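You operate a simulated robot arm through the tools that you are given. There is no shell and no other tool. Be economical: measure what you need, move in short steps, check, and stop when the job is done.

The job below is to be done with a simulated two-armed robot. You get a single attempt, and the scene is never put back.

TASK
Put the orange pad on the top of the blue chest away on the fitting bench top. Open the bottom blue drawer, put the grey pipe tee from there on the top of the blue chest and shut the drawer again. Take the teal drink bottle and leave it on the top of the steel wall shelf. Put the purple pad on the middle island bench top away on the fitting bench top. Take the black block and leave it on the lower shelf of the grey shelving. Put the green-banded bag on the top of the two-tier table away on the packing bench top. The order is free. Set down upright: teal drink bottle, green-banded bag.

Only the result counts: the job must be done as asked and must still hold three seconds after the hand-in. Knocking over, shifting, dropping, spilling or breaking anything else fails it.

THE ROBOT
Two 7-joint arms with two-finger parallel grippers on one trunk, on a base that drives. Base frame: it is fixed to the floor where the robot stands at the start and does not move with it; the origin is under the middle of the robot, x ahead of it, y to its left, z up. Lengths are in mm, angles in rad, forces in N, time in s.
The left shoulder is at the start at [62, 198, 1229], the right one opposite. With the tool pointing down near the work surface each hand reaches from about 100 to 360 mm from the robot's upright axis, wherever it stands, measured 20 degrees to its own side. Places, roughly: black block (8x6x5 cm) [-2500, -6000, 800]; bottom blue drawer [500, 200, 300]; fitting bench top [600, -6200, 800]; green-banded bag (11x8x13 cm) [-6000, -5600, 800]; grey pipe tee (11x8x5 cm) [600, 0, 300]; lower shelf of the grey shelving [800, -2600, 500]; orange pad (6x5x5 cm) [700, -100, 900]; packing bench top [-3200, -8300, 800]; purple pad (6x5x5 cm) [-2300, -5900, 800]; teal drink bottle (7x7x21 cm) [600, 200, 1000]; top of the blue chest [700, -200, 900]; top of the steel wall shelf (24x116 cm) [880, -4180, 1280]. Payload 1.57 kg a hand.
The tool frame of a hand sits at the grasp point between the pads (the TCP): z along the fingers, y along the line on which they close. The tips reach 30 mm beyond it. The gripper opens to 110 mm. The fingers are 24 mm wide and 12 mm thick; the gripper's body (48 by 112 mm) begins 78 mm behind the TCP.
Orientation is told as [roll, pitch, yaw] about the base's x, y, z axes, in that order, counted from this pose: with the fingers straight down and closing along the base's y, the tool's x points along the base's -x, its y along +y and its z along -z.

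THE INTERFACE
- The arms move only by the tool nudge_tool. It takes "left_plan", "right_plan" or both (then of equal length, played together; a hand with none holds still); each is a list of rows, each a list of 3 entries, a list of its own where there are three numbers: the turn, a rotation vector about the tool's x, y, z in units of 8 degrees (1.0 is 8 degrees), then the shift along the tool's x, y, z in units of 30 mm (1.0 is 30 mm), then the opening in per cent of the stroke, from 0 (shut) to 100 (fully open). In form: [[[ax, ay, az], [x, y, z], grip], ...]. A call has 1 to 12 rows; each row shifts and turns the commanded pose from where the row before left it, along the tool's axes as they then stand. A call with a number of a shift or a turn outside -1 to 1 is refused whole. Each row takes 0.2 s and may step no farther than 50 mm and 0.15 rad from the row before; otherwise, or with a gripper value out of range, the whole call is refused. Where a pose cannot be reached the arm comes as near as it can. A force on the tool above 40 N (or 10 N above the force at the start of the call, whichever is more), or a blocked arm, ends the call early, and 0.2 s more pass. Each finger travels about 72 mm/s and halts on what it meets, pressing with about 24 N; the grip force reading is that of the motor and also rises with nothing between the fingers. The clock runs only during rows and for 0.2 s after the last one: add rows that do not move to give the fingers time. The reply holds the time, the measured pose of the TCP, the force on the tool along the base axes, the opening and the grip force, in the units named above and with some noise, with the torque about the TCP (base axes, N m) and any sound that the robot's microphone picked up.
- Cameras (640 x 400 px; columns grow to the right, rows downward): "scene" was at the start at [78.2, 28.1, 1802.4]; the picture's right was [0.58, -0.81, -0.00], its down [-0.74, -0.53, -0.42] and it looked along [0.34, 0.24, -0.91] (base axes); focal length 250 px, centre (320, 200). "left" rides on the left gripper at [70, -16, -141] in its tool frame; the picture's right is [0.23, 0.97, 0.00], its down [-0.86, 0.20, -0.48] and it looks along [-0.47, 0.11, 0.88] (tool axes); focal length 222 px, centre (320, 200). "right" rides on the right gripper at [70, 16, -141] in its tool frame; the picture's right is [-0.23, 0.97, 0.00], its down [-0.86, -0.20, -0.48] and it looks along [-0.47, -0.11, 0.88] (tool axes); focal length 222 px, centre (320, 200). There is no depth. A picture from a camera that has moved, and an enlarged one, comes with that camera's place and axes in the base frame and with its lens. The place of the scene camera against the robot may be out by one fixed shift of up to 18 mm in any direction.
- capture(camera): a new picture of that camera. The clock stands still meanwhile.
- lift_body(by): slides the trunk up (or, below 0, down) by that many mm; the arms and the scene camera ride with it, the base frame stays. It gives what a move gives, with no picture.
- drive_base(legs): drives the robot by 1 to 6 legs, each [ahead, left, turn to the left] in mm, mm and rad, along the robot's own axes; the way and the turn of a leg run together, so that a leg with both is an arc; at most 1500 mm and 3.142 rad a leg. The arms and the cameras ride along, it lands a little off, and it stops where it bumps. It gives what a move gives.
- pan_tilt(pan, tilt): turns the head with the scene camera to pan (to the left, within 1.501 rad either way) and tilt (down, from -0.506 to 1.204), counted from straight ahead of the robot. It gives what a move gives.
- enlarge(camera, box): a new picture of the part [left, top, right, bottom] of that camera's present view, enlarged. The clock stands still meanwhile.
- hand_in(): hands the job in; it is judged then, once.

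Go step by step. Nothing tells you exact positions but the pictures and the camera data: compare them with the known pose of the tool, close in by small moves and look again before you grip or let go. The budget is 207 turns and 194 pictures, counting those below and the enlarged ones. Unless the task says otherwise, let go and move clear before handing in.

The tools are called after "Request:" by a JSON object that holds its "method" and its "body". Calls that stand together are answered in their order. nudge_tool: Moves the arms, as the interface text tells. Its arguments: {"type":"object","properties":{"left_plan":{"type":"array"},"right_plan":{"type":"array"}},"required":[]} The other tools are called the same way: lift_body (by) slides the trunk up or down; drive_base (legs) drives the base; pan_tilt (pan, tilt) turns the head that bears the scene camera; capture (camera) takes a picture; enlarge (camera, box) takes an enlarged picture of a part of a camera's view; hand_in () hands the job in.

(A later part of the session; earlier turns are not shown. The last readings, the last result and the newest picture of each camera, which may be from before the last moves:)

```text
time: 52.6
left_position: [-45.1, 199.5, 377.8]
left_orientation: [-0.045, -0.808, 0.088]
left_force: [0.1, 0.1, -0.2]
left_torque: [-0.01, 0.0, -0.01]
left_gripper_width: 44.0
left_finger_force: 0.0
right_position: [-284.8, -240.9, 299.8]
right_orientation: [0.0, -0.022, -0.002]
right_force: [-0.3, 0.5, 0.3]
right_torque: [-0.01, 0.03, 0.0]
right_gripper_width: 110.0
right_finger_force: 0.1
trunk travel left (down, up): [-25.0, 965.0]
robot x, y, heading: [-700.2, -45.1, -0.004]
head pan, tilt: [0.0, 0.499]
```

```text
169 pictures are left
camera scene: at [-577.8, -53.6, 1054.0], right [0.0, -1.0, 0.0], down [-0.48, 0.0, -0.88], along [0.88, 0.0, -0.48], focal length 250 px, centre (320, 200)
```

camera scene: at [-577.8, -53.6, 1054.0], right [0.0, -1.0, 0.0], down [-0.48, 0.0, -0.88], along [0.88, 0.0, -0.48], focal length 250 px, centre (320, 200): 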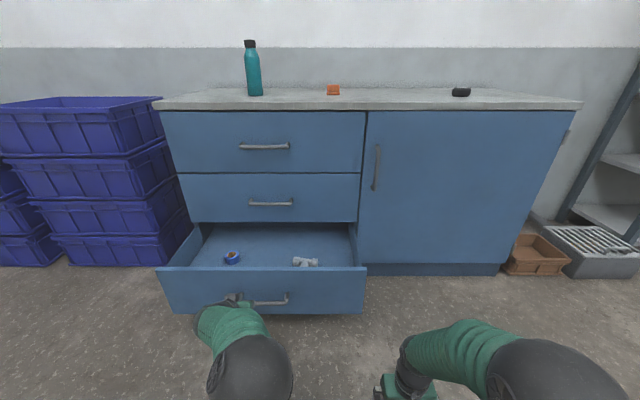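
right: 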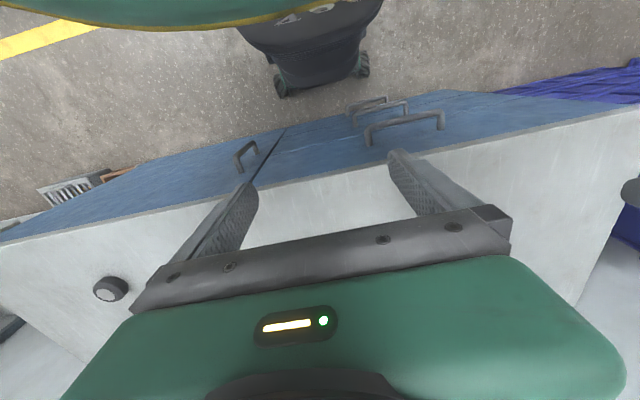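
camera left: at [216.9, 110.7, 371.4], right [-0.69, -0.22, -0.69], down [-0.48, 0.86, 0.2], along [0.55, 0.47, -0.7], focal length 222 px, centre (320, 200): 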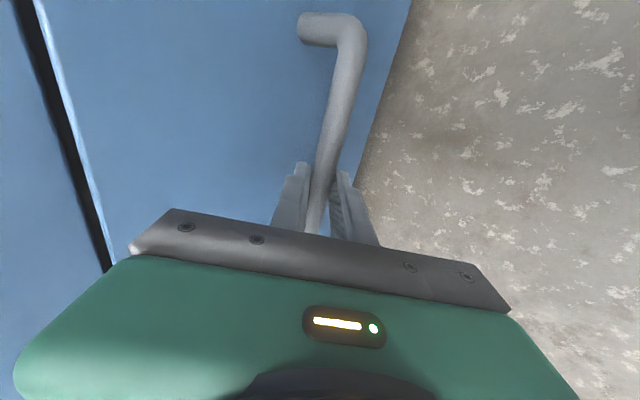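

Left hand is clear. Pull it back, raise the right, lift the trunk and drive forward over the drawer.

Request:
{"method": "nudge_tool", "body": {"left_plan": [[[0, 0, 0], [0.69, 0, -0.72], 40], [[0, 0, 0], [0.69, 0, -0.72], 40], [[0, 0, 0], [0.69, 0, -0.72], 40], [[0, 0, 0], [0.69, 0, -0.72], 40], [[0, 0, 0], [0.69, 0, -0.72], 40], [[0, 0, 0], [0.69, 0, -0.72], 40], [[0, 0, 0], [0.69, 0, -0.72], 40], [[0, 0, 0], [0.69, 0, -0.72], 40]], "right_plan": [[[0, 0, 0], [0, 0.9, -0.5], 100], [[0, 0, 0], [0, 0.9, -0.5], 100], [[0, 0, 0], [0, 0.9, -0.5], 100], [[0, 0, 0], [0, 0.9, -0.5], 100], [[0, 0, 0], [-0.5, 0.5, -0.5], 100], [[0, 0, 0], [-0.5, 0.5, 0], 100], [[0, 0, 0], [-0.5, 0.5, 0], 100], [[0, 0, 0], [-0.5, 0.5, 0], 100]]}}

Request:
{"method": "lift_body", "body": {"by": 250}}

Request:
{"method": "drive_base", "body": {"legs": [[380, 40, 0]]}}

Request:
{"method": "capture", "body": {"camera": "right"}}

Request:
{"method": "capture", "body": {"camera": "scene"}}

```text
time: 53.3
left_position: [-123.7, 277.6, 363.0]
left_orientation: [-0.009, -0.789, 0.215]
left_force: [0.2, -0.9, 0.9]
left_torque: [0.01, 0.01, 0.02]
left_gripper_width: 43.9
left_finger_force: 0.1
right_position: [-286.1, -185.1, 327.8]
right_orientation: [0.002, -0.024, -0.005]
right_force: [-0.1, 0.0, -0.7]
right_torque: [-0.04, 0.03, -0.03]
right_gripper_width: 109.8
right_finger_force: 0.1
trunk travel left (down, up): [-25.0, 965.0]
robot x, y, heading: [-696.7, -43.7, -0.002]
head pan, tilt: [0.0, 0.499]
stopped in row 3 (left hand): the arm was blocked; the commanded pose is now the measured one
```

```text
time: 55.9
left_position: [-125.1, 279.3, 617.3]
left_orientation: [-0.007, -0.787, 0.213]
left_force: [0.1, -0.4, -0.1]
left_torque: [0.01, 0.0, 0.0]
left_gripper_width: 44.3
left_finger_force: 0.1
right_position: [-286.0, -185.2, 582.6]
right_orientation: [-0.001, -0.025, -0.004]
right_force: [-0.4, 0.2, -0.4]
right_torque: [0.02, 0.01, 0.01]
right_gripper_width: 110.3
right_finger_force: 0.0
trunk travel left (down, up): [-275.0, 715.0]
robot x, y, heading: [-696.9, -44.2, -0.001]
head pan, tilt: [0.0, 0.499]
```

```text
time: 58.2
left_position: [246.9, 317.4, 616.5]
left_orientation: [-0.008, -0.789, 0.214]
left_force: [-0.1, -0.9, -0.3]
left_torque: [-0.04, 0.0, -0.01]
left_gripper_width: 43.9
left_finger_force: 0.0
right_position: [86.5, -144.3, 580.6]
right_orientation: [0.001, -0.025, -0.001]
right_force: [1.5, 0.0, 0.0]
right_torque: [0.0, -0.01, -0.02]
right_gripper_width: 109.8
right_finger_force: 0.1
trunk travel left (down, up): [-275.0, 715.0]
robot x, y, heading: [-324.4, -3.0, 0.002]
head pan, tilt: [0.0, 0.499]
```

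```text
168 pictures are left
camera right: at [13.7, -129.3, 720.4], right [0.23, 0.97, 0.01], down [0.84, -0.2, 0.5], along [0.49, -0.11, -0.87], focal length 222 px, centre (320, 200)
```

right: 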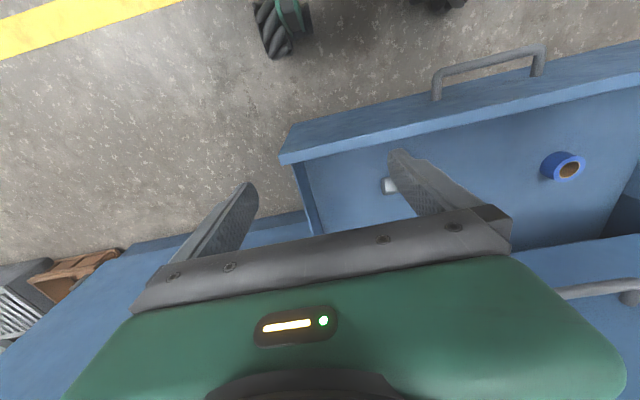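

```text
167 pictures are left
camera scene: at [-204.7, -14.2, 1302.2], right [0.0, -1.0, 0.0], down [-0.48, 0.0, -0.88], along [0.88, 0.0, -0.48], focal length 250 px, centre (320, 200)
```

scene: 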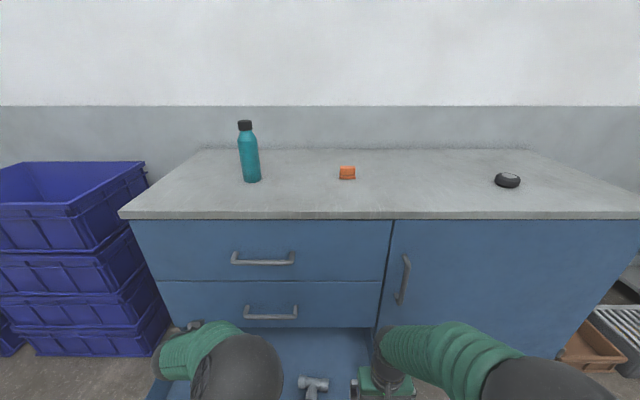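

The tee is near (270, 10) with its stem toward me. Move the right hand over it and lower the trunk partway.

Request:
{"method": "nudge_tool", "body": {"right_plan": [[[0, 0, 0], [-0.93, 0.86, 0.4], 100], [[0, 0, 0], [-0.93, 0.86, 0.4], 100], [[0, 0, 0], [-0.93, 0.86, 0.4], 100], [[0, 0, 0], [-0.93, 0.86, 0.4], 100], [[0, 0, 0], [-0.93, 0.86, 0.4], 100], [[0, 0, 0], [-0.93, 0.86, 0.4], 100], [[0, 0, 0], [0, 0, 0], 100]]}}

Request:
{"method": "lift_body", "body": {"by": -120}}

Request:
{"method": "capture", "body": {"camera": "right"}}

```text
time: 59.9
left_position: [244.9, 320.2, 617.0]
left_orientation: [-0.009, -0.789, 0.219]
left_force: [-0.3, -0.4, -0.6]
left_torque: [-0.02, -0.02, 0.03]
left_gripper_width: 44.1
left_finger_force: 0.1
right_position: [256.4, 10.7, 511.0]
right_orientation: [0.0, -0.027, -0.001]
right_force: [-0.8, -0.4, -0.1]
right_torque: [-0.01, 0.0, -0.02]
right_gripper_width: 110.1
right_finger_force: 0.1
trunk travel left (down, up): [-275.0, 715.0]
robot x, y, heading: [-325.3, -4.2, -0.001]
head pan, tilt: [0.0, 0.499]
```

```text
time: 61.4
left_position: [246.0, 320.2, 496.3]
left_orientation: [-0.01, -0.789, 0.22]
left_force: [-0.5, -0.1, -0.1]
left_torque: [-0.01, 0.03, -0.01]
left_gripper_width: 43.8
left_finger_force: 0.1
right_position: [256.4, 8.9, 390.4]
right_orientation: [-0.002, -0.028, -0.004]
right_force: [0.4, 0.6, -0.1]
right_torque: [0.0, 0.01, 0.02]
right_gripper_width: 109.9
right_finger_force: 0.0
trunk travel left (down, up): [-155.0, 835.0]
robot x, y, heading: [-325.4, -9.8, -0.005]
head pan, tilt: [0.0, 0.499]
```

```text
166 pictures are left
camera right: at [182.5, 25.7, 530.0], right [0.23, 0.97, 0.01], down [0.84, -0.2, 0.5], along [0.49, -0.11, -0.87], focal length 222 px, centre (320, 200)
```

right: 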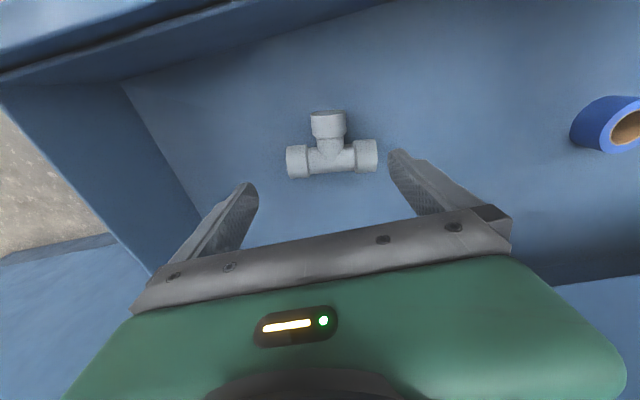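

The tee's centre is near z≈252, stem at x≈247, y≈22. Descend partway and check.

Request:
{"method": "nudge_tool", "body": {"right_plan": [[[0, 0, 0], [0.1, 0.15, 0.85], 100], [[0, 0, 0], [0.1, 0.15, 0.85], 100], [[0, 0, 0], [0.1, 0.15, 0.85], 100], [[0, 0, 0], [0, 0, 0], 100]]}}

Request:
{"method": "capture", "body": {"camera": "right"}}

```text
time: 62.4
left_position: [245.1, 321.7, 496.1]
left_orientation: [-0.007, -0.789, 0.218]
left_force: [-0.3, -1.4, 0.2]
left_torque: [0.01, 0.01, -0.01]
left_gripper_width: 44.2
left_finger_force: 0.1
right_position: [247.0, 24.8, 314.2]
right_orientation: [-0.003, -0.026, -0.001]
right_force: [-0.6, 0.0, -0.4]
right_torque: [0.01, -0.01, 0.02]
right_gripper_width: 110.2
right_finger_force: 0.1
trunk travel left (down, up): [-155.0, 835.0]
robot x, y, heading: [-326.7, -8.8, -0.003]
head pan, tilt: [0.0, 0.499]
```

```text
165 pictures are left
camera right: at [173.8, 41.2, 453.8], right [0.23, 0.97, 0.0], down [0.84, -0.2, 0.5], along [0.49, -0.11, -0.87], focal length 222 px, centre (320, 200)
```

right: 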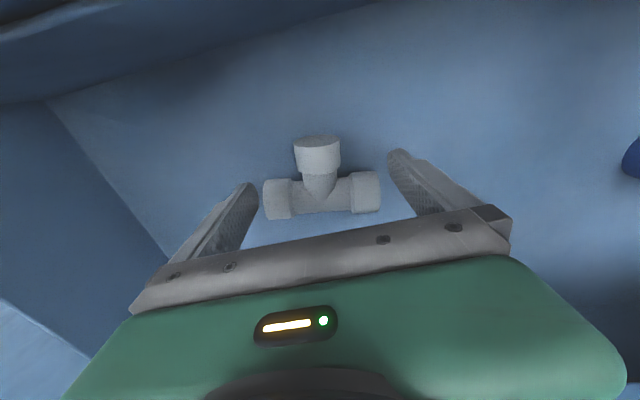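

Stem collar at about (236, 24). Shift 13 mm back and descend, then close gently.

Request:
{"method": "nudge_tool", "body": {"right_plan": [[[0, 0, 0], [0.43, 0, 0.3], 100], [[0, 0, 0], [0, 0, 0.65], 100], [[0, 0, 0], [0, 0, 0.65], 100], [[0, 0, 0], [0, 0, 0], 100]]}}

Request:
{"method": "capture", "body": {"camera": "right"}}

```text
time: 63.4
left_position: [245.1, 321.3, 498.2]
left_orientation: [-0.009, -0.789, 0.219]
left_force: [0.5, 0.5, 0.2]
left_torque: [-0.02, 0.0, 0.02]
left_gripper_width: 44.0
left_finger_force: 0.0
right_position: [236.3, 23.4, 266.5]
right_orientation: [0.0, -0.026, -0.003]
right_force: [0.5, 0.2, -1.1]
right_torque: [0.04, 0.05, 0.02]
right_gripper_width: 110.0
right_finger_force: 0.1
trunk travel left (down, up): [-155.0, 835.0]
robot x, y, heading: [-327.1, -2.9, -0.0]
head pan, tilt: [0.0, 0.499]
```

```text
164 pictures are left
camera right: at [163.0, 39.8, 406.0], right [0.23, 0.97, 0.01], down [0.84, -0.2, 0.5], along [0.49, -0.11, -0.87], focal length 222 px, centre (320, 200)
```

right: 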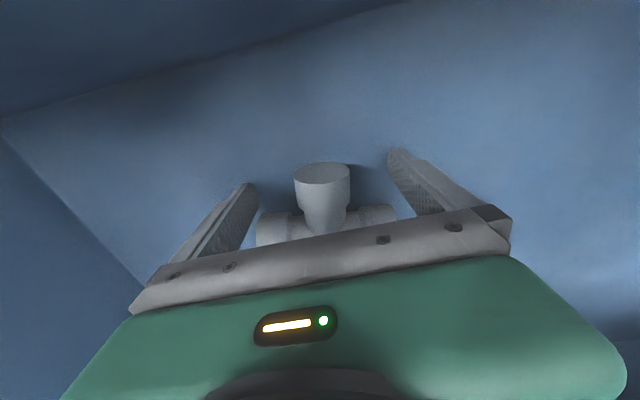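

Stem is between the fingers. Close.

Request:
{"method": "nudge_tool", "body": {"right_plan": [[[0, 0, 0], [0, 0, 0], 40], [[0, 0, 0], [0, 0, 0], 20], [[0, 0, 0], [0, 0, 0], 20], [[0, 0, 0], [0, 0, 0], 20], [[0, 0, 0], [0, 0, 0], 20]]}}

Request:
{"method": "capture", "body": {"camera": "right"}}

```text
time: 64.5
left_position: [246.3, 320.9, 496.1]
left_orientation: [-0.01, -0.79, 0.221]
left_force: [-0.8, -0.5, -0.2]
left_torque: [0.01, -0.03, -0.01]
left_gripper_width: 43.8
left_finger_force: 0.1
right_position: [235.5, 23.0, 266.4]
right_orientation: [-0.002, -0.027, -0.001]
right_force: [0.1, -0.6, 0.1]
right_torque: [-0.04, -0.01, -0.04]
right_gripper_width: 39.5
right_finger_force: 24.1
trunk travel left (down, up): [-155.0, 835.0]
robot x, y, heading: [-327.0, -2.3, 0.0]
head pan, tilt: [0.0, 0.499]
```

```text
163 pictures are left
camera right: at [162.9, 39.8, 406.4], right [0.23, 0.97, 0.0], down [0.84, -0.2, 0.5], along [0.49, -0.11, -0.87], focal length 222 px, centre (320, 200)
```

right: 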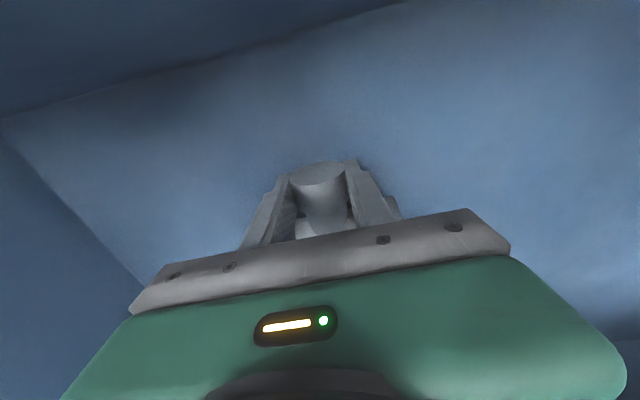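

Tee gripped. Lift it clear with the trunk and arm, and drive back so the left hand can push the drawer shut.

Request:
{"method": "lift_body", "body": {"by": 280}}

Request:
{"method": "drive_base", "body": {"legs": [[-420, 0, 0]]}}

Request:
{"method": "nudge_tool", "body": {"right_plan": [[[0, 0, 0], [0.3, -0.7, -0.6], 0], [[0, 0, 0], [0.3, -0.7, -0.6], 0], [[0, 0, 0], [0.3, -0.7, -0.6], 0], [[0, 0, 0], [0.3, -0.7, -0.6], 0], [[0, 0, 0], [0.3, -0.7, -0.6], 0], [[0, 0, 0], [0.3, -0.7, -0.6], 0], [[0, 0, 0], [0.3, -0.7, -0.6], 0], [[0, 0, 0], [0.3, -0.7, -0.6], 0]], "left_plan": [[[0, 0, 0], [0, 0, 0], 0], [[0, 0, 0], [0, 0, 0], 0], [[0, 0, 0], [0, 0, 0], 0], [[0, 0, 0], [0, 0, 0], 0], [[0, 0, 0], [0, 0, 0], 0], [[0, 0, 0], [0, 0, 0], 0], [[0, 0, 0], [0, 0, 0], 0], [[0, 0, 0], [0, 0, 0], 0]]}}

Request:
{"method": "capture", "body": {"camera": "scene"}}

```text
time: 67.4
left_position: [246.1, 321.5, 776.9]
left_orientation: [-0.01, -0.791, 0.222]
left_force: [0.1, -0.7, 0.4]
left_torque: [0.03, -0.01, 0.02]
left_gripper_width: 43.9
left_finger_force: 0.1
right_position: [237.2, 24.6, 547.2]
right_orientation: [-0.002, -0.025, -0.001]
right_force: [0.2, 0.3, -1.6]
right_torque: [-0.03, 0.0, 0.01]
right_gripper_width: 39.3
right_finger_force: 24.4
trunk travel left (down, up): [-435.0, 555.0]
robot x, y, heading: [-326.6, -3.1, 0.004]
head pan, tilt: [0.0, 0.499]
```

```text
time: 70.0
left_position: [-180.7, 322.5, 776.3]
left_orientation: [-0.007, -0.79, 0.223]
left_force: [0.1, 0.7, -0.1]
left_torque: [-0.01, -0.01, 0.0]
left_gripper_width: 43.8
left_finger_force: 0.1
right_position: [-188.2, 24.8, 547.1]
right_orientation: [-0.001, -0.026, 0.0]
right_force: [-0.9, 0.5, -1.2]
right_torque: [-0.02, 0.0, 0.03]
right_gripper_width: 39.6
right_finger_force: 23.7
trunk travel left (down, up): [-435.0, 555.0]
robot x, y, heading: [-751.8, -5.7, 0.002]
head pan, tilt: [0.0, 0.499]
```

```text
time: 71.8
left_position: [-182.5, 324.5, 778.4]
left_orientation: [-0.007, -0.792, 0.225]
left_force: [0.6, -0.9, 0.1]
left_torque: [0.01, -0.01, -0.01]
left_gripper_width: 0.2
left_finger_force: 21.5
right_position: [-268.2, -144.5, 688.6]
right_orientation: [-0.001, -0.028, 0.003]
right_force: [-0.8, -0.2, -0.8]
right_torque: [0.0, 0.02, 0.04]
right_gripper_width: 39.8
right_finger_force: 24.6
trunk travel left (down, up): [-435.0, 555.0]
robot x, y, heading: [-752.2, -7.3, 0.001]
head pan, tilt: [0.0, 0.499]
```

```text
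162 pictures are left
camera scene: at [-630.9, -14.9, 1462.4], right [0.0, -1.0, 0.0], down [-0.48, 0.0, -0.88], along [0.88, 0.0, -0.48], focal length 250 px, centre (320, 200)
```

scene: 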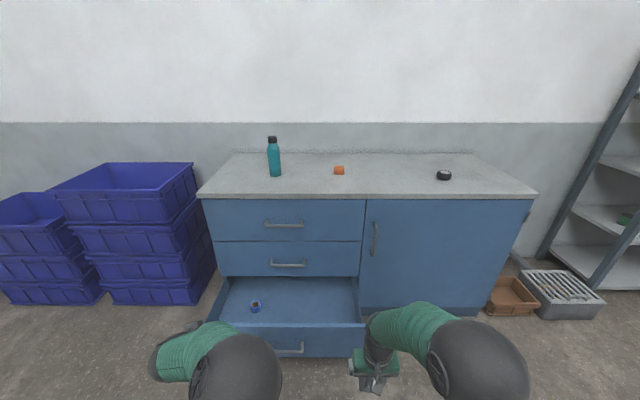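

Lower the trunk, center the left fist on the drawer front, and push it shut by driving.

Request:
{"method": "lift_body", "body": {"by": -400}}

Request:
{"method": "drive_base", "body": {"legs": [[200, -130, 0]]}}

Request:
{"method": "nudge_tool", "body": {"left_plan": [[[0, 0, 0], [0.45, 0, 0.4], 0], [[0, 0, 0], [0.45, 0, 0.4], 0], [[0, 0, 0], [0, 0, 0], 0]]}}

Request:
{"method": "capture", "body": {"camera": "left"}}

Request:
{"method": "capture", "body": {"camera": "scene"}}

```text
time: 75.6
left_position: [-182.9, 324.7, 375.4]
left_orientation: [-0.009, -0.791, 0.225]
left_force: [0.1, 0.7, -0.3]
left_torque: [0.05, 0.01, -0.03]
left_gripper_width: 0.0
left_finger_force: 21.2
right_position: [-266.9, -144.1, 286.8]
right_orientation: [-0.001, -0.028, 0.002]
right_force: [0.0, 0.9, -1.5]
right_torque: [-0.02, 0.03, -0.02]
right_gripper_width: 39.5
right_finger_force: 23.8
trunk travel left (down, up): [-35.0, 955.0]
robot x, y, heading: [-750.1, -6.2, 0.003]
head pan, tilt: [0.0, 0.499]
```

```text
time: 77.4
left_position: [15.3, 200.1, 377.3]
left_orientation: [-0.007, -0.79, 0.229]
left_force: [1.1, 0.6, -0.2]
left_torque: [0.02, 0.0, 0.0]
left_gripper_width: 0.0
left_finger_force: 21.5
right_position: [-68.4, -268.5, 288.3]
right_orientation: [-0.001, -0.029, 0.007]
right_force: [0.2, 0.3, -1.1]
right_torque: [-0.01, 0.03, -0.02]
right_gripper_width: 39.4
right_finger_force: 24.1
trunk travel left (down, up): [-35.0, 955.0]
robot x, y, heading: [-554.3, -131.3, 0.005]
head pan, tilt: [0.0, 0.499]
```

```text
time: 78.2
left_position: [11.1, 203.5, 345.2]
left_orientation: [-0.013, -0.798, 0.247]
left_force: [0.4, -0.1, 0.2]
left_torque: [-0.02, 0.01, -0.01]
left_gripper_width: 0.0
left_finger_force: 21.1
right_position: [-67.7, -269.6, 289.6]
right_orientation: [0.0, -0.031, 0.005]
right_force: [0.4, 0.0, 0.1]
right_torque: [-0.02, 0.02, -0.02]
right_gripper_width: 39.3
right_finger_force: 23.8
trunk travel left (down, up): [-35.0, 955.0]
robot x, y, heading: [-551.2, -134.4, 0.008]
head pan, tilt: [0.0, 0.499]
```

```text
161 pictures are left
camera left: at [-131.6, 153.7, 392.9], right [-0.38, 0.91, -0.17], down [0.2, 0.26, 0.94], along [0.9, 0.33, -0.28], focal length 222 px, centre (320, 200)
```

left: 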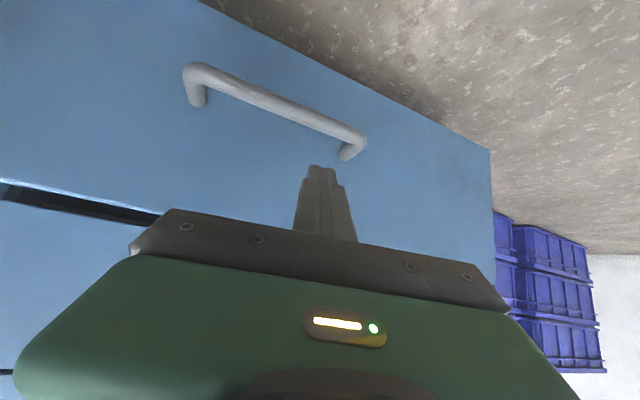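

```text
160 pictures are left
camera scene: at [-432.2, -140.9, 1062.9], right [0.01, -1.0, 0.0], down [-0.48, 0.0, -0.88], along [0.88, 0.01, -0.48], focal length 250 px, centre (320, 200)
```

scene: 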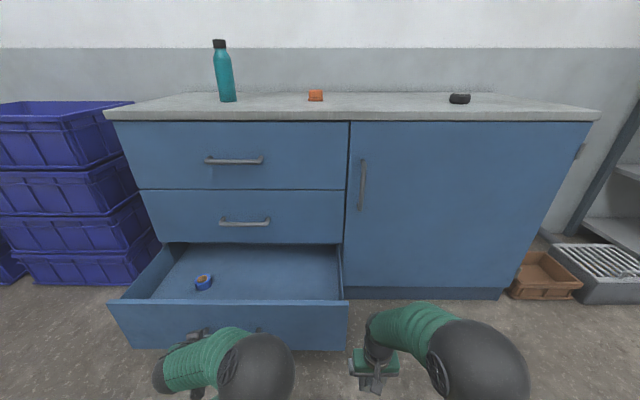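

Hand is below the drawer's top edge. Push by driving forward.

Request:
{"method": "drive_base", "body": {"legs": [[180, 0, 0]]}}

Request:
{"method": "drive_base", "body": {"legs": [[150, 0, 0]]}}

Request:
{"method": "capture", "body": {"camera": "scene"}}

```text
time: 79.7
left_position: [191.9, 204.6, 341.1]
left_orientation: [-0.005, -0.793, 0.239]
left_force: [-0.3, 0.3, -0.8]
left_torque: [0.03, -0.01, 0.01]
left_gripper_width: 0.1
left_finger_force: 21.3
right_position: [112.5, -269.4, 288.2]
right_orientation: [-0.001, -0.029, 0.005]
right_force: [1.0, 0.3, -1.0]
right_torque: [-0.01, 0.03, 0.01]
right_gripper_width: 39.7
right_finger_force: 23.8
trunk travel left (down, up): [-35.0, 955.0]
robot x, y, heading: [-370.4, -134.2, 0.008]
head pan, tilt: [0.0, 0.499]
```

```text
time: 81.1
left_position: [343.8, 209.6, 343.0]
left_orientation: [-0.006, -0.795, 0.243]
left_force: [0.0, -0.5, 0.2]
left_torque: [-0.02, 0.03, 0.03]
left_gripper_width: 0.2
left_finger_force: 21.4
right_position: [265.2, -268.4, 288.8]
right_orientation: [0.0, -0.029, 0.003]
right_force: [-0.8, -0.1, -1.0]
right_torque: [0.0, 0.03, -0.03]
right_gripper_width: 39.8
right_finger_force: 24.1
trunk travel left (down, up): [-35.0, 955.0]
robot x, y, heading: [-220.3, -134.8, 0.009]
head pan, tilt: [0.0, 0.499]
```

```text
159 pictures are left
camera scene: at [-97.9, -139.2, 1062.1], right [0.01, -1.0, 0.0], down [-0.48, 0.0, -0.88], along [0.88, 0.0, -0.48], focal length 250 px, centre (320, 200)
```

scene: 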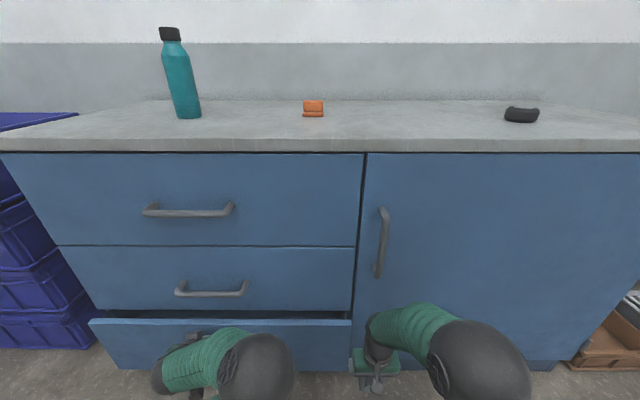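

Nearly shut. Push the last stretch.

Request:
{"method": "drive_base", "body": {"legs": [[40, 0, 0]]}}

Request:
{"method": "capture", "body": {"camera": "scene"}}

```text
time: 82.0
left_position: [383.3, 209.4, 344.5]
left_orientation: [-0.005, -0.797, 0.247]
left_force: [0.4, 0.2, -0.5]
left_torque: [0.01, 0.0, 0.01]
left_gripper_width: 0.1
left_finger_force: 20.9
right_position: [305.2, -266.9, 291.4]
right_orientation: [-0.001, -0.032, 0.005]
right_force: [-0.5, -1.1, -0.8]
right_torque: [-0.01, 0.05, 0.01]
right_gripper_width: 39.6
right_finger_force: 23.8
trunk travel left (down, up): [-35.0, 955.0]
robot x, y, heading: [-179.3, -133.0, 0.003]
head pan, tilt: [0.0, 0.499]
```

```text
158 pictures are left
camera scene: at [-57.8, -139.0, 1062.3], right [0.01, -1.0, 0.0], down [-0.48, 0.0, -0.88], along [0.88, 0.0, -0.48], focal length 250 px, centre (320, 200)
```

scene: 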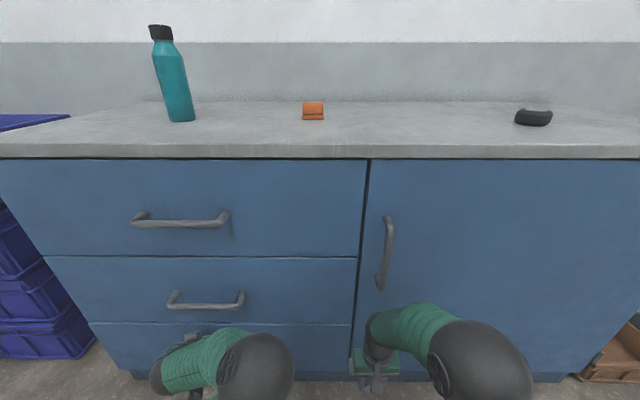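

It looks flush. A small final push of 8 mm by arm to be sure, watching force.

Request:
{"method": "nudge_tool", "body": {"left_plan": [[[0, 0, 0], [-0.14, 0, 0.14], 0], [[0, 0, 0], [-0.14, 0, 0.14], 0], [[0, 0, 0], [0, 0, 0], 0]]}}

Request:
{"method": "enlarge", "body": {"camera": "scene", "box": [60, 280, 380, 400]}}

```text
time: 82.7
left_position: [389.3, 212.1, 345.1]
left_orientation: [-0.002, -0.793, 0.246]
left_force: [-12.7, -5.4, 10.0]
left_torque: [-0.1, -0.15, -0.19]
left_gripper_width: 0.3
left_finger_force: 21.1
right_position: [302.6, -268.4, 291.2]
right_orientation: [0.002, -0.036, 0.005]
right_force: [0.4, 0.1, -0.6]
right_torque: [-0.02, 0.04, 0.0]
right_gripper_width: 39.4
right_finger_force: 23.7
trunk travel left (down, up): [-35.0, 955.0]
robot x, y, heading: [-178.0, -131.5, 0.007]
head pan, tilt: [0.0, 0.499]
stopped in row 3 (left hand): the force on the tool passed its limit at 42 N (the readings are from after the stop); the commanded pose is now the measured one
```

```text
2.00 times, centred on (220, 340) of scene
camera zoom: at [-60.6, -140.8, 1062.6], right [0.01, -1.0, 0.0], down [-0.48, 0.0, -0.88], along [0.88, 0.01, -0.48], focal length 499 px, centre (520, -80)
```

zoom: 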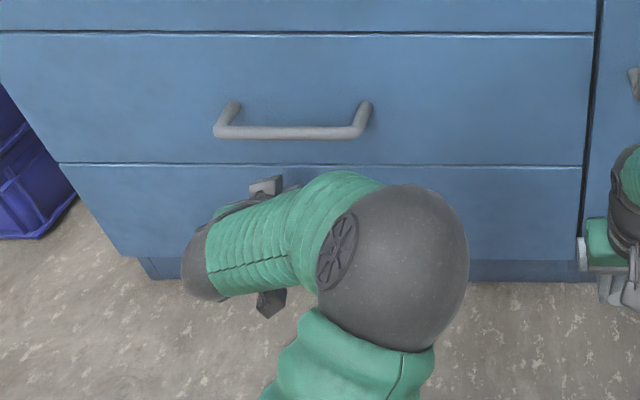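

The drawer is shut (42 N resistance). Back off, raise the trunk to chest height, and turn the left hand more horizontal and square for the bottle.

Request:
{"method": "drive_base", "body": {"legs": [[-250, 0, 0]]}}

Request:
{"method": "lift_body", "body": {"by": 400}}

Request:
{"method": "lift_body", "body": {"by": 310}}

Request:
{"method": "nudge_tool", "body": {"left_plan": [[[0.63, 0, 0.61], [0, 0, 0], 50], [[0.63, 0, 0.61], [0, 0, 0], 100], [[0, -0.75, 0], [0, 0, 0], 100], [[0, -0.75, 0], [0, 0, 0], 100], [[0, -0.75, 0], [0, 0, 0], 100], [[0, 0, 0], [0, 0, 0], 100]]}}

Request:
{"method": "capture", "body": {"camera": "scene"}}

Request:
{"method": "capture", "body": {"camera": "right"}}

```text
time: 84.5
left_position: [138.0, 209.6, 342.2]
left_orientation: [-0.004, -0.791, 0.242]
left_force: [-0.4, -1.0, 0.5]
left_torque: [0.01, 0.0, -0.03]
left_gripper_width: 0.0
left_finger_force: 21.6
right_position: [50.0, -271.3, 290.9]
right_orientation: [0.001, -0.034, 0.004]
right_force: [0.8, -0.1, -0.9]
right_torque: [-0.02, 0.07, 0.01]
right_gripper_width: 39.8
right_finger_force: 23.6
trunk travel left (down, up): [-35.0, 955.0]
robot x, y, heading: [-430.0, -133.7, -0.001]
head pan, tilt: [0.0, 0.499]
```

```text
time: 88.3
left_position: [138.9, 208.7, 745.0]
left_orientation: [-0.005, -0.792, 0.241]
left_force: [0.2, 0.1, -0.7]
left_torque: [0.0, 0.03, 0.02]
left_gripper_width: 0.0
left_finger_force: 21.3
right_position: [51.1, -270.3, 692.2]
right_orientation: [0.0, -0.034, 0.004]
right_force: [-0.6, 0.6, -0.6]
right_torque: [0.04, 0.04, -0.02]
right_gripper_width: 39.6
right_finger_force: 23.5
trunk travel left (down, up): [-435.0, 555.0]
robot x, y, heading: [-433.1, -134.4, 0.001]
head pan, tilt: [0.0, 0.499]
```

```text
time: 91.4
left_position: [138.7, 208.9, 1054.4]
left_orientation: [-0.004, -0.793, 0.243]
left_force: [-0.7, -0.8, 0.5]
left_torque: [0.0, -0.04, -0.02]
left_gripper_width: 0.0
left_finger_force: 21.2
right_position: [51.6, -270.5, 1002.9]
right_orientation: [0.0, -0.036, 0.004]
right_force: [0.9, -0.4, -0.9]
right_torque: [-0.04, 0.07, -0.02]
right_gripper_width: 39.5
right_finger_force: 23.8
trunk travel left (down, up): [-745.0, 245.0]
robot x, y, heading: [-432.4, -130.9, 0.005]
head pan, tilt: [0.0, 0.499]
```

```text
time: 92.8
left_position: [140.0, 210.6, 1053.7]
left_orientation: [-0.009, -1.111, 0.006]
left_force: [-0.3, -0.7, -0.6]
left_torque: [0.01, -0.02, -0.02]
left_gripper_width: 110.2
left_finger_force: 0.0
right_position: [51.5, -269.9, 1002.0]
right_orientation: [-0.001, -0.037, 0.004]
right_force: [0.9, 0.7, -0.7]
right_torque: [0.01, 0.03, 0.0]
right_gripper_width: 39.5
right_finger_force: 23.7
trunk travel left (down, up): [-745.0, 245.0]
robot x, y, heading: [-427.7, -131.8, 0.006]
head pan, tilt: [0.0, 0.499]
```

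```text
156 pictures are left
camera scene: at [-308.9, -140.0, 1772.3], right [0.0, -1.0, 0.0], down [-0.48, 0.0, -0.88], along [0.88, 0.0, -0.48], focal length 250 px, centre (320, 200)
```

scene: 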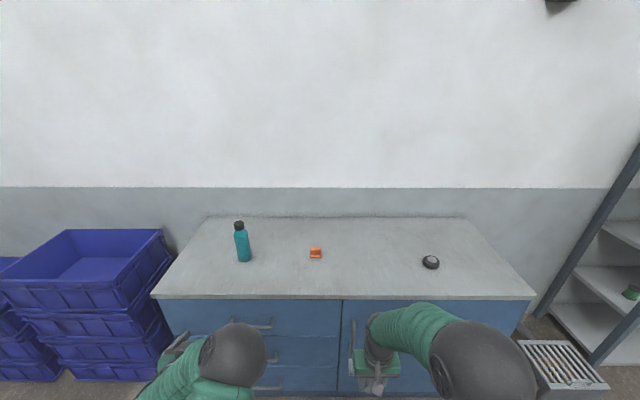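

```text
155 pictures are left
camera right: at [-23.7, -254.3, 1141.4], right [0.22, 0.97, 0.01], down [0.84, -0.2, 0.51], along [0.5, -0.11, -0.86], focal length 222 px, centre (320, 200)
```

right: 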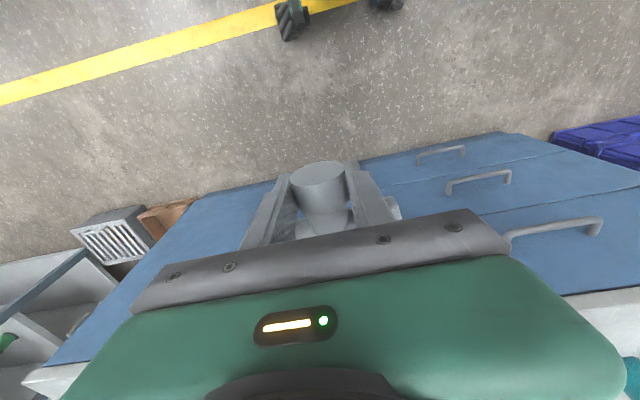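

Bottle ≈ (650, 241), orange pad ≈ (666, −120). Drive forward so the left hand is just before the bottle and the tee hangs over the chest.

Request:
{"method": "drive_base", "body": {"legs": [[380, 28, 0]]}}

Request:
{"method": "capture", "body": {"camera": "left"}}

Request:
{"method": "capture", "body": {"camera": "scene"}}

```text
time: 95.3
left_position: [522.7, 240.5, 1055.8]
left_orientation: [-0.011, -1.108, 0.003]
left_force: [-0.3, 0.6, -0.3]
left_torque: [-0.01, 0.01, 0.0]
left_gripper_width: 110.0
left_finger_force: 0.1
right_position: [436.5, -239.8, 1002.0]
right_orientation: [0.002, -0.038, 0.006]
right_force: [1.1, 0.2, -0.7]
right_torque: [0.0, 0.04, 0.02]
right_gripper_width: 39.5
right_finger_force: 23.5
trunk travel left (down, up): [-745.0, 245.0]
robot x, y, heading: [-42.3, -101.7, 0.006]
head pan, tilt: [0.0, 0.499]
```

```text
154 pictures are left
camera left: at [365.3, 225.5, 1055.1], right [-0.1, 0.97, -0.21], down [-0.05, 0.2, 0.98], along [0.99, 0.11, 0.03], focal length 222 px, centre (320, 200)
```

left: 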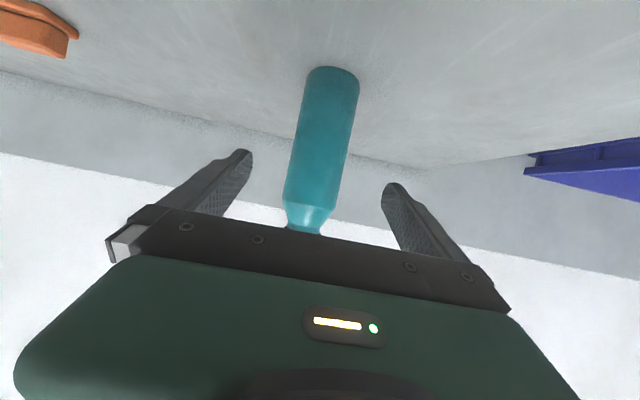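

```text
153 pictures are left
camera scene: at [74.7, -111.1, 1772.5], right [0.01, -1.0, 0.0], down [-0.48, 0.0, -0.88], along [0.88, 0.0, -0.48], focal length 250 px, centre (320, 200)
```

scene: 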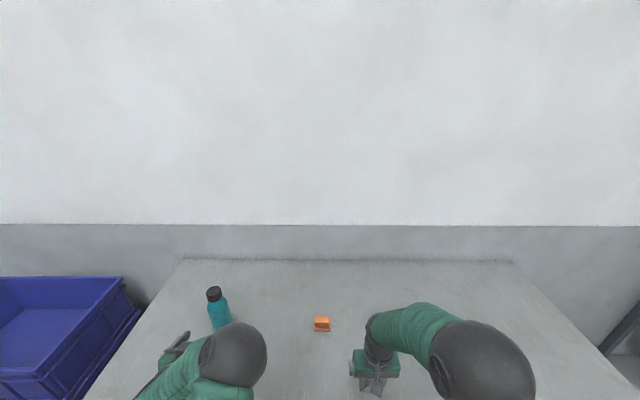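

The bottle lines up with the gripper (≈648, 243). Advance most of the way and check.

Request:
{"method": "nudge_tool", "body": {"left_plan": [[[0, 0, 0], [-0.23, 0.08, 1], 100], [[0, 0, 0], [-0.23, 0, 1], 100], [[0, 0, 0], [-0.23, 0, 1], 100], [[0, 0, 0], [0, 0, 0], 100]]}}

Request:
{"method": "capture", "body": {"camera": "left"}}

```text
time: 96.3
left_position: [615.0, 243.7, 1034.4]
left_orientation: [-0.012, -1.109, 0.009]
left_force: [-0.2, 0.3, 0.2]
left_torque: [-0.01, -0.02, 0.01]
left_gripper_width: 109.9
left_finger_force: 0.0
right_position: [435.5, -240.3, 1003.7]
right_orientation: [0.0, -0.037, 0.005]
right_force: [-0.7, 0.5, -0.1]
right_torque: [-0.01, 0.0, -0.02]
right_gripper_width: 39.5
right_finger_force: 24.4
trunk travel left (down, up): [-745.0, 245.0]
robot x, y, heading: [-42.6, -104.0, 0.006]
head pan, tilt: [0.0, 0.499]
```

```text
152 pictures are left
camera left: at [455.8, 228.4, 1033.7], right [-0.1, 0.97, -0.21], down [-0.05, 0.2, 0.98], along [0.99, 0.11, 0.03], focal length 222 px, centre (320, 200)
```

left: 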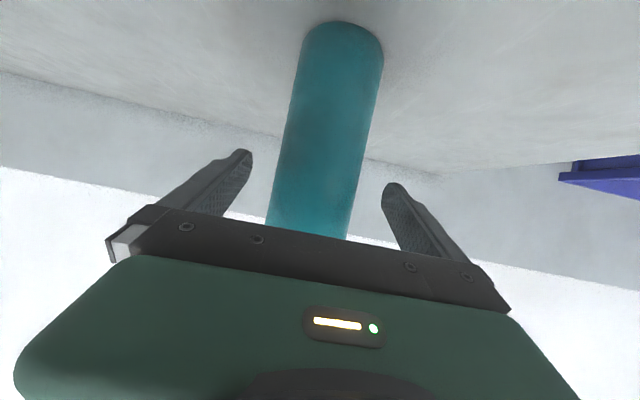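

Centred. Advance 30 mm more and close on the bottle.

Request:
{"method": "nudge_tool", "body": {"left_plan": [[[0, 0, 0], [-0.2, 0, 0.5], 100], [[0, 0, 0], [-0.2, 0, 0.5], 100], [[0, 0, 0], [0, 0, 0], 80], [[0, 0, 0], [0, 0, 0], 55], [[0, 0, 0], [0, 0, 0], 40], [[0, 0, 0], [0, 0, 0], 40], [[0, 0, 0], [0, 0, 0], 40]]}}

Request:
{"method": "capture", "body": {"camera": "left"}}

```text
time: 97.9
left_position: [644.8, 243.3, 1031.0]
left_orientation: [-0.009, -1.11, 0.005]
left_force: [-0.9, 0.1, 2.3]
left_torque: [0.18, 0.05, -0.01]
left_gripper_width: 65.1
left_finger_force: 23.9
right_position: [436.6, -241.1, 1003.1]
right_orientation: [0.0, -0.037, 0.007]
right_force: [0.2, 0.3, -1.0]
right_torque: [-0.02, 0.02, 0.02]
right_gripper_width: 39.5
right_finger_force: 24.2
trunk travel left (down, up): [-745.0, 245.0]
robot x, y, heading: [-46.6, -100.8, 0.004]
head pan, tilt: [0.0, 0.499]
```

```text
151 pictures are left
camera left: at [486.8, 227.5, 1031.1], right [-0.1, 0.97, -0.21], down [-0.05, 0.2, 0.98], along [0.99, 0.11, 0.03], focal length 222 px, centre (320, 200)
```

left: 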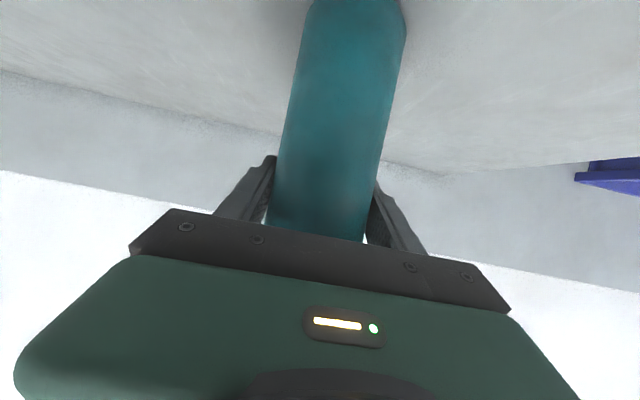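

Bottle held (65 mm). Lift it 60 mm, and move the right hand with the tee forward and down toward the chest top.

Request:
{"method": "nudge_tool", "body": {"left_plan": [[[0, 0, 0], [-0.45, 0, -0.22], 40], [[0, 0, 0], [-0.9, 0, -0.45], 40], [[0, 0, 0], [-0.9, 0, -0.45], 40], [[0, 0, 0], [0, 0, 0], 40], [[0, 0, 0], [0, 0, 0], 40]], "right_plan": [[[0, 0, 0], [-1, 0, 0], 0], [[0, 0, 0], [-1, 0, 0], 0], [[0, 0, 0], [-1, 0, 0.5], 0], [[0, 0, 0], [0, 0, 0.7], 0], [[0, 0, 0], [0, 0, 0], 0]]}}

Request:
{"method": "capture", "body": {"camera": "scene"}}

Request:
{"method": "capture", "body": {"camera": "right"}}

```text
time: 99.1
left_position: [645.2, 243.1, 1107.0]
left_orientation: [-0.011, -1.108, 0.008]
left_force: [0.3, 0.4, -3.9]
left_torque: [0.0, -0.07, 0.0]
left_gripper_width: 65.3
left_finger_force: 23.7
right_position: [527.3, -237.3, 968.2]
right_orientation: [-0.003, -0.036, 0.005]
right_force: [0.4, -0.2, -1.4]
right_torque: [-0.02, 0.04, -0.02]
right_gripper_width: 39.6
right_finger_force: 24.1
trunk travel left (down, up): [-745.0, 245.0]
robot x, y, heading: [-41.3, -101.3, 0.01]
head pan, tilt: [0.0, 0.499]
```

```text
150 pictures are left
camera scene: at [79.2, -109.2, 1772.1], right [0.01, -1.0, 0.0], down [-0.48, 0.0, -0.88], along [0.88, 0.0, -0.48], focal length 250 px, centre (320, 200)
```

scene: 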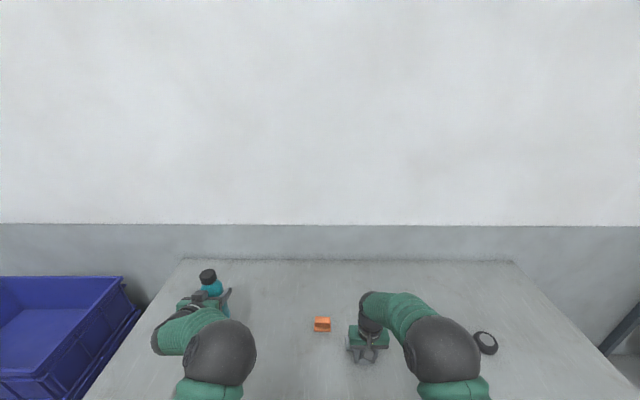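

```text
149 pictures are left
camera right: at [453.3, -222.5, 1108.8], right [0.22, 0.97, 0.01], down [0.84, -0.19, 0.51], along [0.5, -0.11, -0.86], focal length 222 px, centre (320, 200)
```

right: 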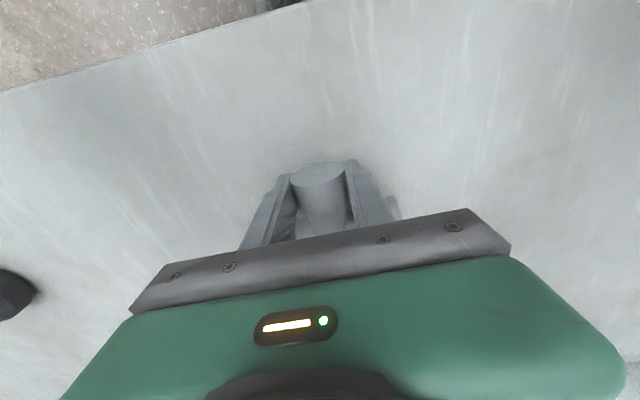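

Tee is ~25 mm above the top. Descend in small steps and watch the force.

Request:
{"method": "nudge_tool", "body": {"right_plan": [[[0, 0.06, 0], [0, 0, 0.35], 0], [[0, 0, 0], [0, 0, 0.2], 0], [[0, 0, 0], [0, 0, 0.1], 0], [[0, 0, 0], [0, 0, 0.1], 0]]}}

```text
time: 100.1
left_position: [644.9, 244.3, 1106.8]
left_orientation: [-0.013, -1.111, 0.01]
left_force: [0.2, 0.8, -4.0]
left_torque: [-0.05, -0.04, 0.01]
left_gripper_width: 65.2
left_finger_force: 24.3
right_position: [528.2, -237.0, 949.5]
right_orientation: [-0.002, -0.033, 0.005]
right_force: [1.7, -1.4, 25.7]
right_torque: [0.16, -0.21, -0.01]
right_gripper_width: 39.0
right_finger_force: 24.7
trunk travel left (down, up): [-745.0, 245.0]
robot x, y, heading: [-44.7, -99.4, 0.006]
head pan, tilt: [0.0, 0.499]
```

Contact (26 N). Ease off slightly, open, and rise.

Request:
{"method": "nudge_tool", "body": {"right_plan": [[[0, 0, 0], [0, 0, -0.06], 0], [[0, 0, 0], [0, 0, 0], 60], [[0, 0, 0], [0, 0, 0], 75], [[0, 0, 0], [0, 0, 0], 75], [[0, 0, 0], [0, 0, -0.7], 75], [[0, 0, 0], [0, 0, -1], 75], [[0, 0, 0], [0, 0, -1], 75], [[0, 0, 0], [0, 0, 0], 75]]}}

Request:
{"method": "capture", "body": {"camera": "right"}}

```text
time: 101.9
left_position: [645.9, 244.9, 1104.2]
left_orientation: [-0.015, -1.106, 0.011]
left_force: [0.0, -0.8, -4.3]
left_torque: [0.0, -0.05, 0.04]
left_gripper_width: 65.3
left_finger_force: 23.9
right_position: [527.1, -237.8, 1029.6]
right_orientation: [-0.002, -0.026, 0.006]
right_force: [0.0, -1.2, 0.2]
right_torque: [-0.01, 0.0, 0.02]
right_gripper_width: 82.7
right_finger_force: 0.0
trunk travel left (down, up): [-745.0, 245.0]
robot x, y, heading: [-44.3, -100.2, 0.001]
head pan, tilt: [0.0, 0.499]
```

```text
148 pictures are left
camera right: at [453.6, -221.2, 1170.7], right [0.22, 0.97, 0.0], down [0.84, -0.19, 0.5], along [0.49, -0.11, -0.87], focal length 222 px, centre (320, 200)
```

right: 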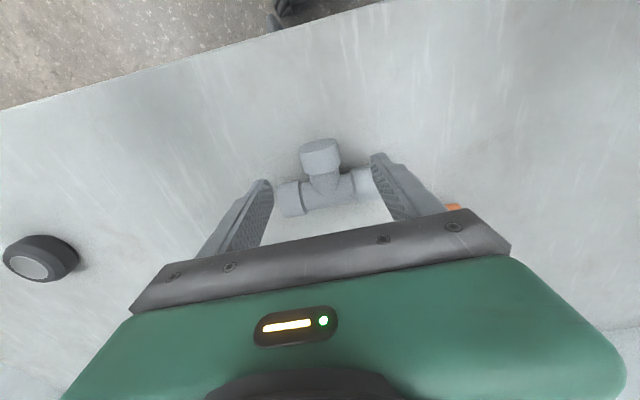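

The tee stands on the chest top. Next the orange pad with the right hand: drive a bit forward and move above it.

Request:
{"method": "drive_base", "body": {"legs": [[70, 0, 0]]}}

Request:
{"method": "nudge_tool", "body": {"right_plan": [[[0, 0, 0], [-0.5, 0.95, 0], 100], [[0, 0, 0], [-0.5, 0.95, 0], 100], [[0, 0, 0], [-0.5, 0.95, 0], 100], [[0, 0, 0], [-0.2, 0.95, 0], 100], [[0, 0, 0], [0, 0, 0], 100]]}}

Request:
{"method": "capture", "body": {"camera": "right"}}

```text
time: 102.9
left_position: [706.7, 242.9, 1112.6]
left_orientation: [-0.011, -1.114, 0.007]
left_force: [0.3, 0.3, -3.5]
left_torque: [0.0, -0.04, -0.02]
left_gripper_width: 65.1
left_finger_force: 23.5
right_position: [588.8, -240.1, 1034.1]
right_orientation: [-0.001, -0.036, 0.004]
right_force: [-0.2, 0.0, -1.0]
right_torque: [0.04, -0.01, 0.0]
right_gripper_width: 82.5
right_finger_force: 0.2
trunk travel left (down, up): [-745.0, 245.0]
robot x, y, heading: [21.1, -100.9, 0.001]
head pan, tilt: [0.0, 0.499]
```

```text
time: 104.1
left_position: [712.9, 243.8, 1107.9]
left_orientation: [-0.013, -1.111, 0.008]
left_force: [-0.4, -0.1, -3.5]
left_torque: [0.03, -0.02, -0.02]
left_gripper_width: 65.4
left_finger_force: 23.8
right_position: [643.7, -123.2, 1035.4]
right_orientation: [-0.001, -0.032, 0.006]
right_force: [0.5, 0.3, 0.7]
right_torque: [0.01, 0.01, -0.01]
right_gripper_width: 110.3
right_finger_force: 0.0
trunk travel left (down, up): [-745.0, 245.0]
robot x, y, heading: [26.9, -100.0, 0.009]
head pan, tilt: [0.0, 0.499]
```

```text
147 pictures are left
camera right: at [569.9, -107.9, 1175.5], right [0.22, 0.97, 0.01], down [0.84, -0.19, 0.5], along [0.49, -0.11, -0.86], focal length 222 px, centre (320, 200)
```

right: 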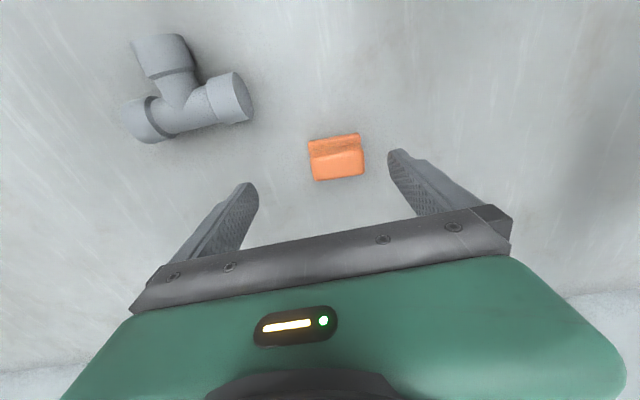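

Pad at about (657, −108), squared with the gripper. Descend over it.

Request:
{"method": "nudge_tool", "body": {"right_plan": [[[0, 0, 0], [-0.4, 0.5, 0.7], 100], [[0, 0, 0], [0, 0, 0.8], 100], [[0, 0, 0], [0, 0, 0.8], 100], [[0, 0, 0], [0, 0, 0.6], 100], [[0, 0, 0], [0, 0, 0], 100]]}}

Request:
{"method": "capture", "body": {"camera": "right"}}

```text
time: 105.3
left_position: [713.7, 243.9, 1108.0]
left_orientation: [-0.011, -1.111, 0.008]
left_force: [0.1, -0.2, -3.6]
left_torque: [0.03, -0.03, 0.01]
left_gripper_width: 65.0
left_finger_force: 24.2
right_position: [660.7, -110.5, 949.3]
right_orientation: [0.0, -0.032, 0.003]
right_force: [-2.0, -1.1, 14.1]
right_torque: [0.1, 0.25, 0.03]
right_gripper_width: 109.8
right_finger_force: 0.0
trunk travel left (down, up): [-745.0, 245.0]
robot x, y, heading: [24.7, -102.9, 0.006]
head pan, tilt: [0.0, 0.499]
```

```text
146 pictures are left
camera right: at [585.1, -94.1, 1089.8], right [0.22, 0.97, 0.01], down [0.84, -0.2, 0.51], along [0.49, -0.11, -0.86], focal length 222 px, centre (320, 200)
```

right: 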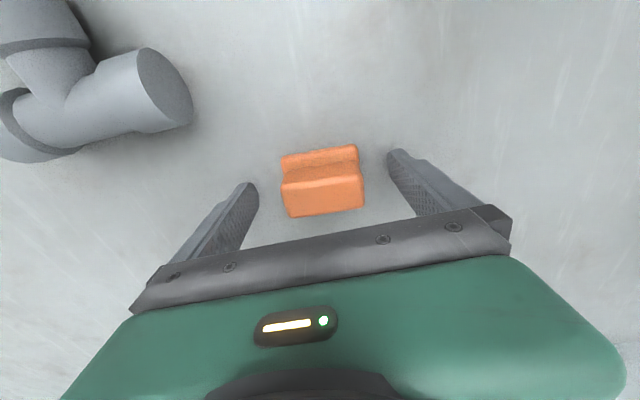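

Tips touch the surface (z≈918). Raise 4 mm, shift 8 mm back, and close on the pad.

Request:
{"method": "nudge_tool", "body": {"right_plan": [[[0, 0, 0], [0, 0, -0.15], 100], [[0, 0, 0], [0.25, 0.05, 0], 100], [[0, 0, 0], [0, 0, 0], 60], [[0, 0, 0], [0, 0, 0], 35], [[0, 0, 0], [0, 0, 0], 30], [[0, 0, 0], [0, 0, 0], 30]]}}

Request:
{"method": "capture", "body": {"camera": "right"}}

```text
time: 106.7
left_position: [714.9, 243.8, 1107.3]
left_orientation: [-0.014, -1.109, 0.01]
left_force: [0.5, -0.1, -4.4]
left_torque: [-0.03, -0.02, 0.01]
left_gripper_width: 65.3
left_finger_force: 23.8
right_position: [652.4, -107.1, 952.1]
right_orientation: [-0.001, -0.029, 0.006]
right_force: [-0.8, 0.4, -0.6]
right_torque: [0.04, 0.04, -0.03]
right_gripper_width: 59.6
right_finger_force: 23.3
trunk travel left (down, up): [-745.0, 245.0]
robot x, y, heading: [20.8, -104.7, 0.008]
head pan, tilt: [0.0, 0.499]
```

```text
145 pictures are left
camera right: at [578.8, -91.8, 1091.8], right [0.22, 0.97, 0.01], down [0.84, -0.2, 0.5], along [0.49, -0.11, -0.86], focal length 222 px, centre (320, 200)
```

right: 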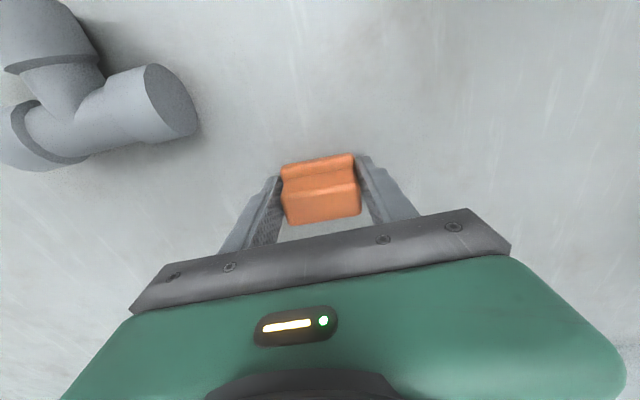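

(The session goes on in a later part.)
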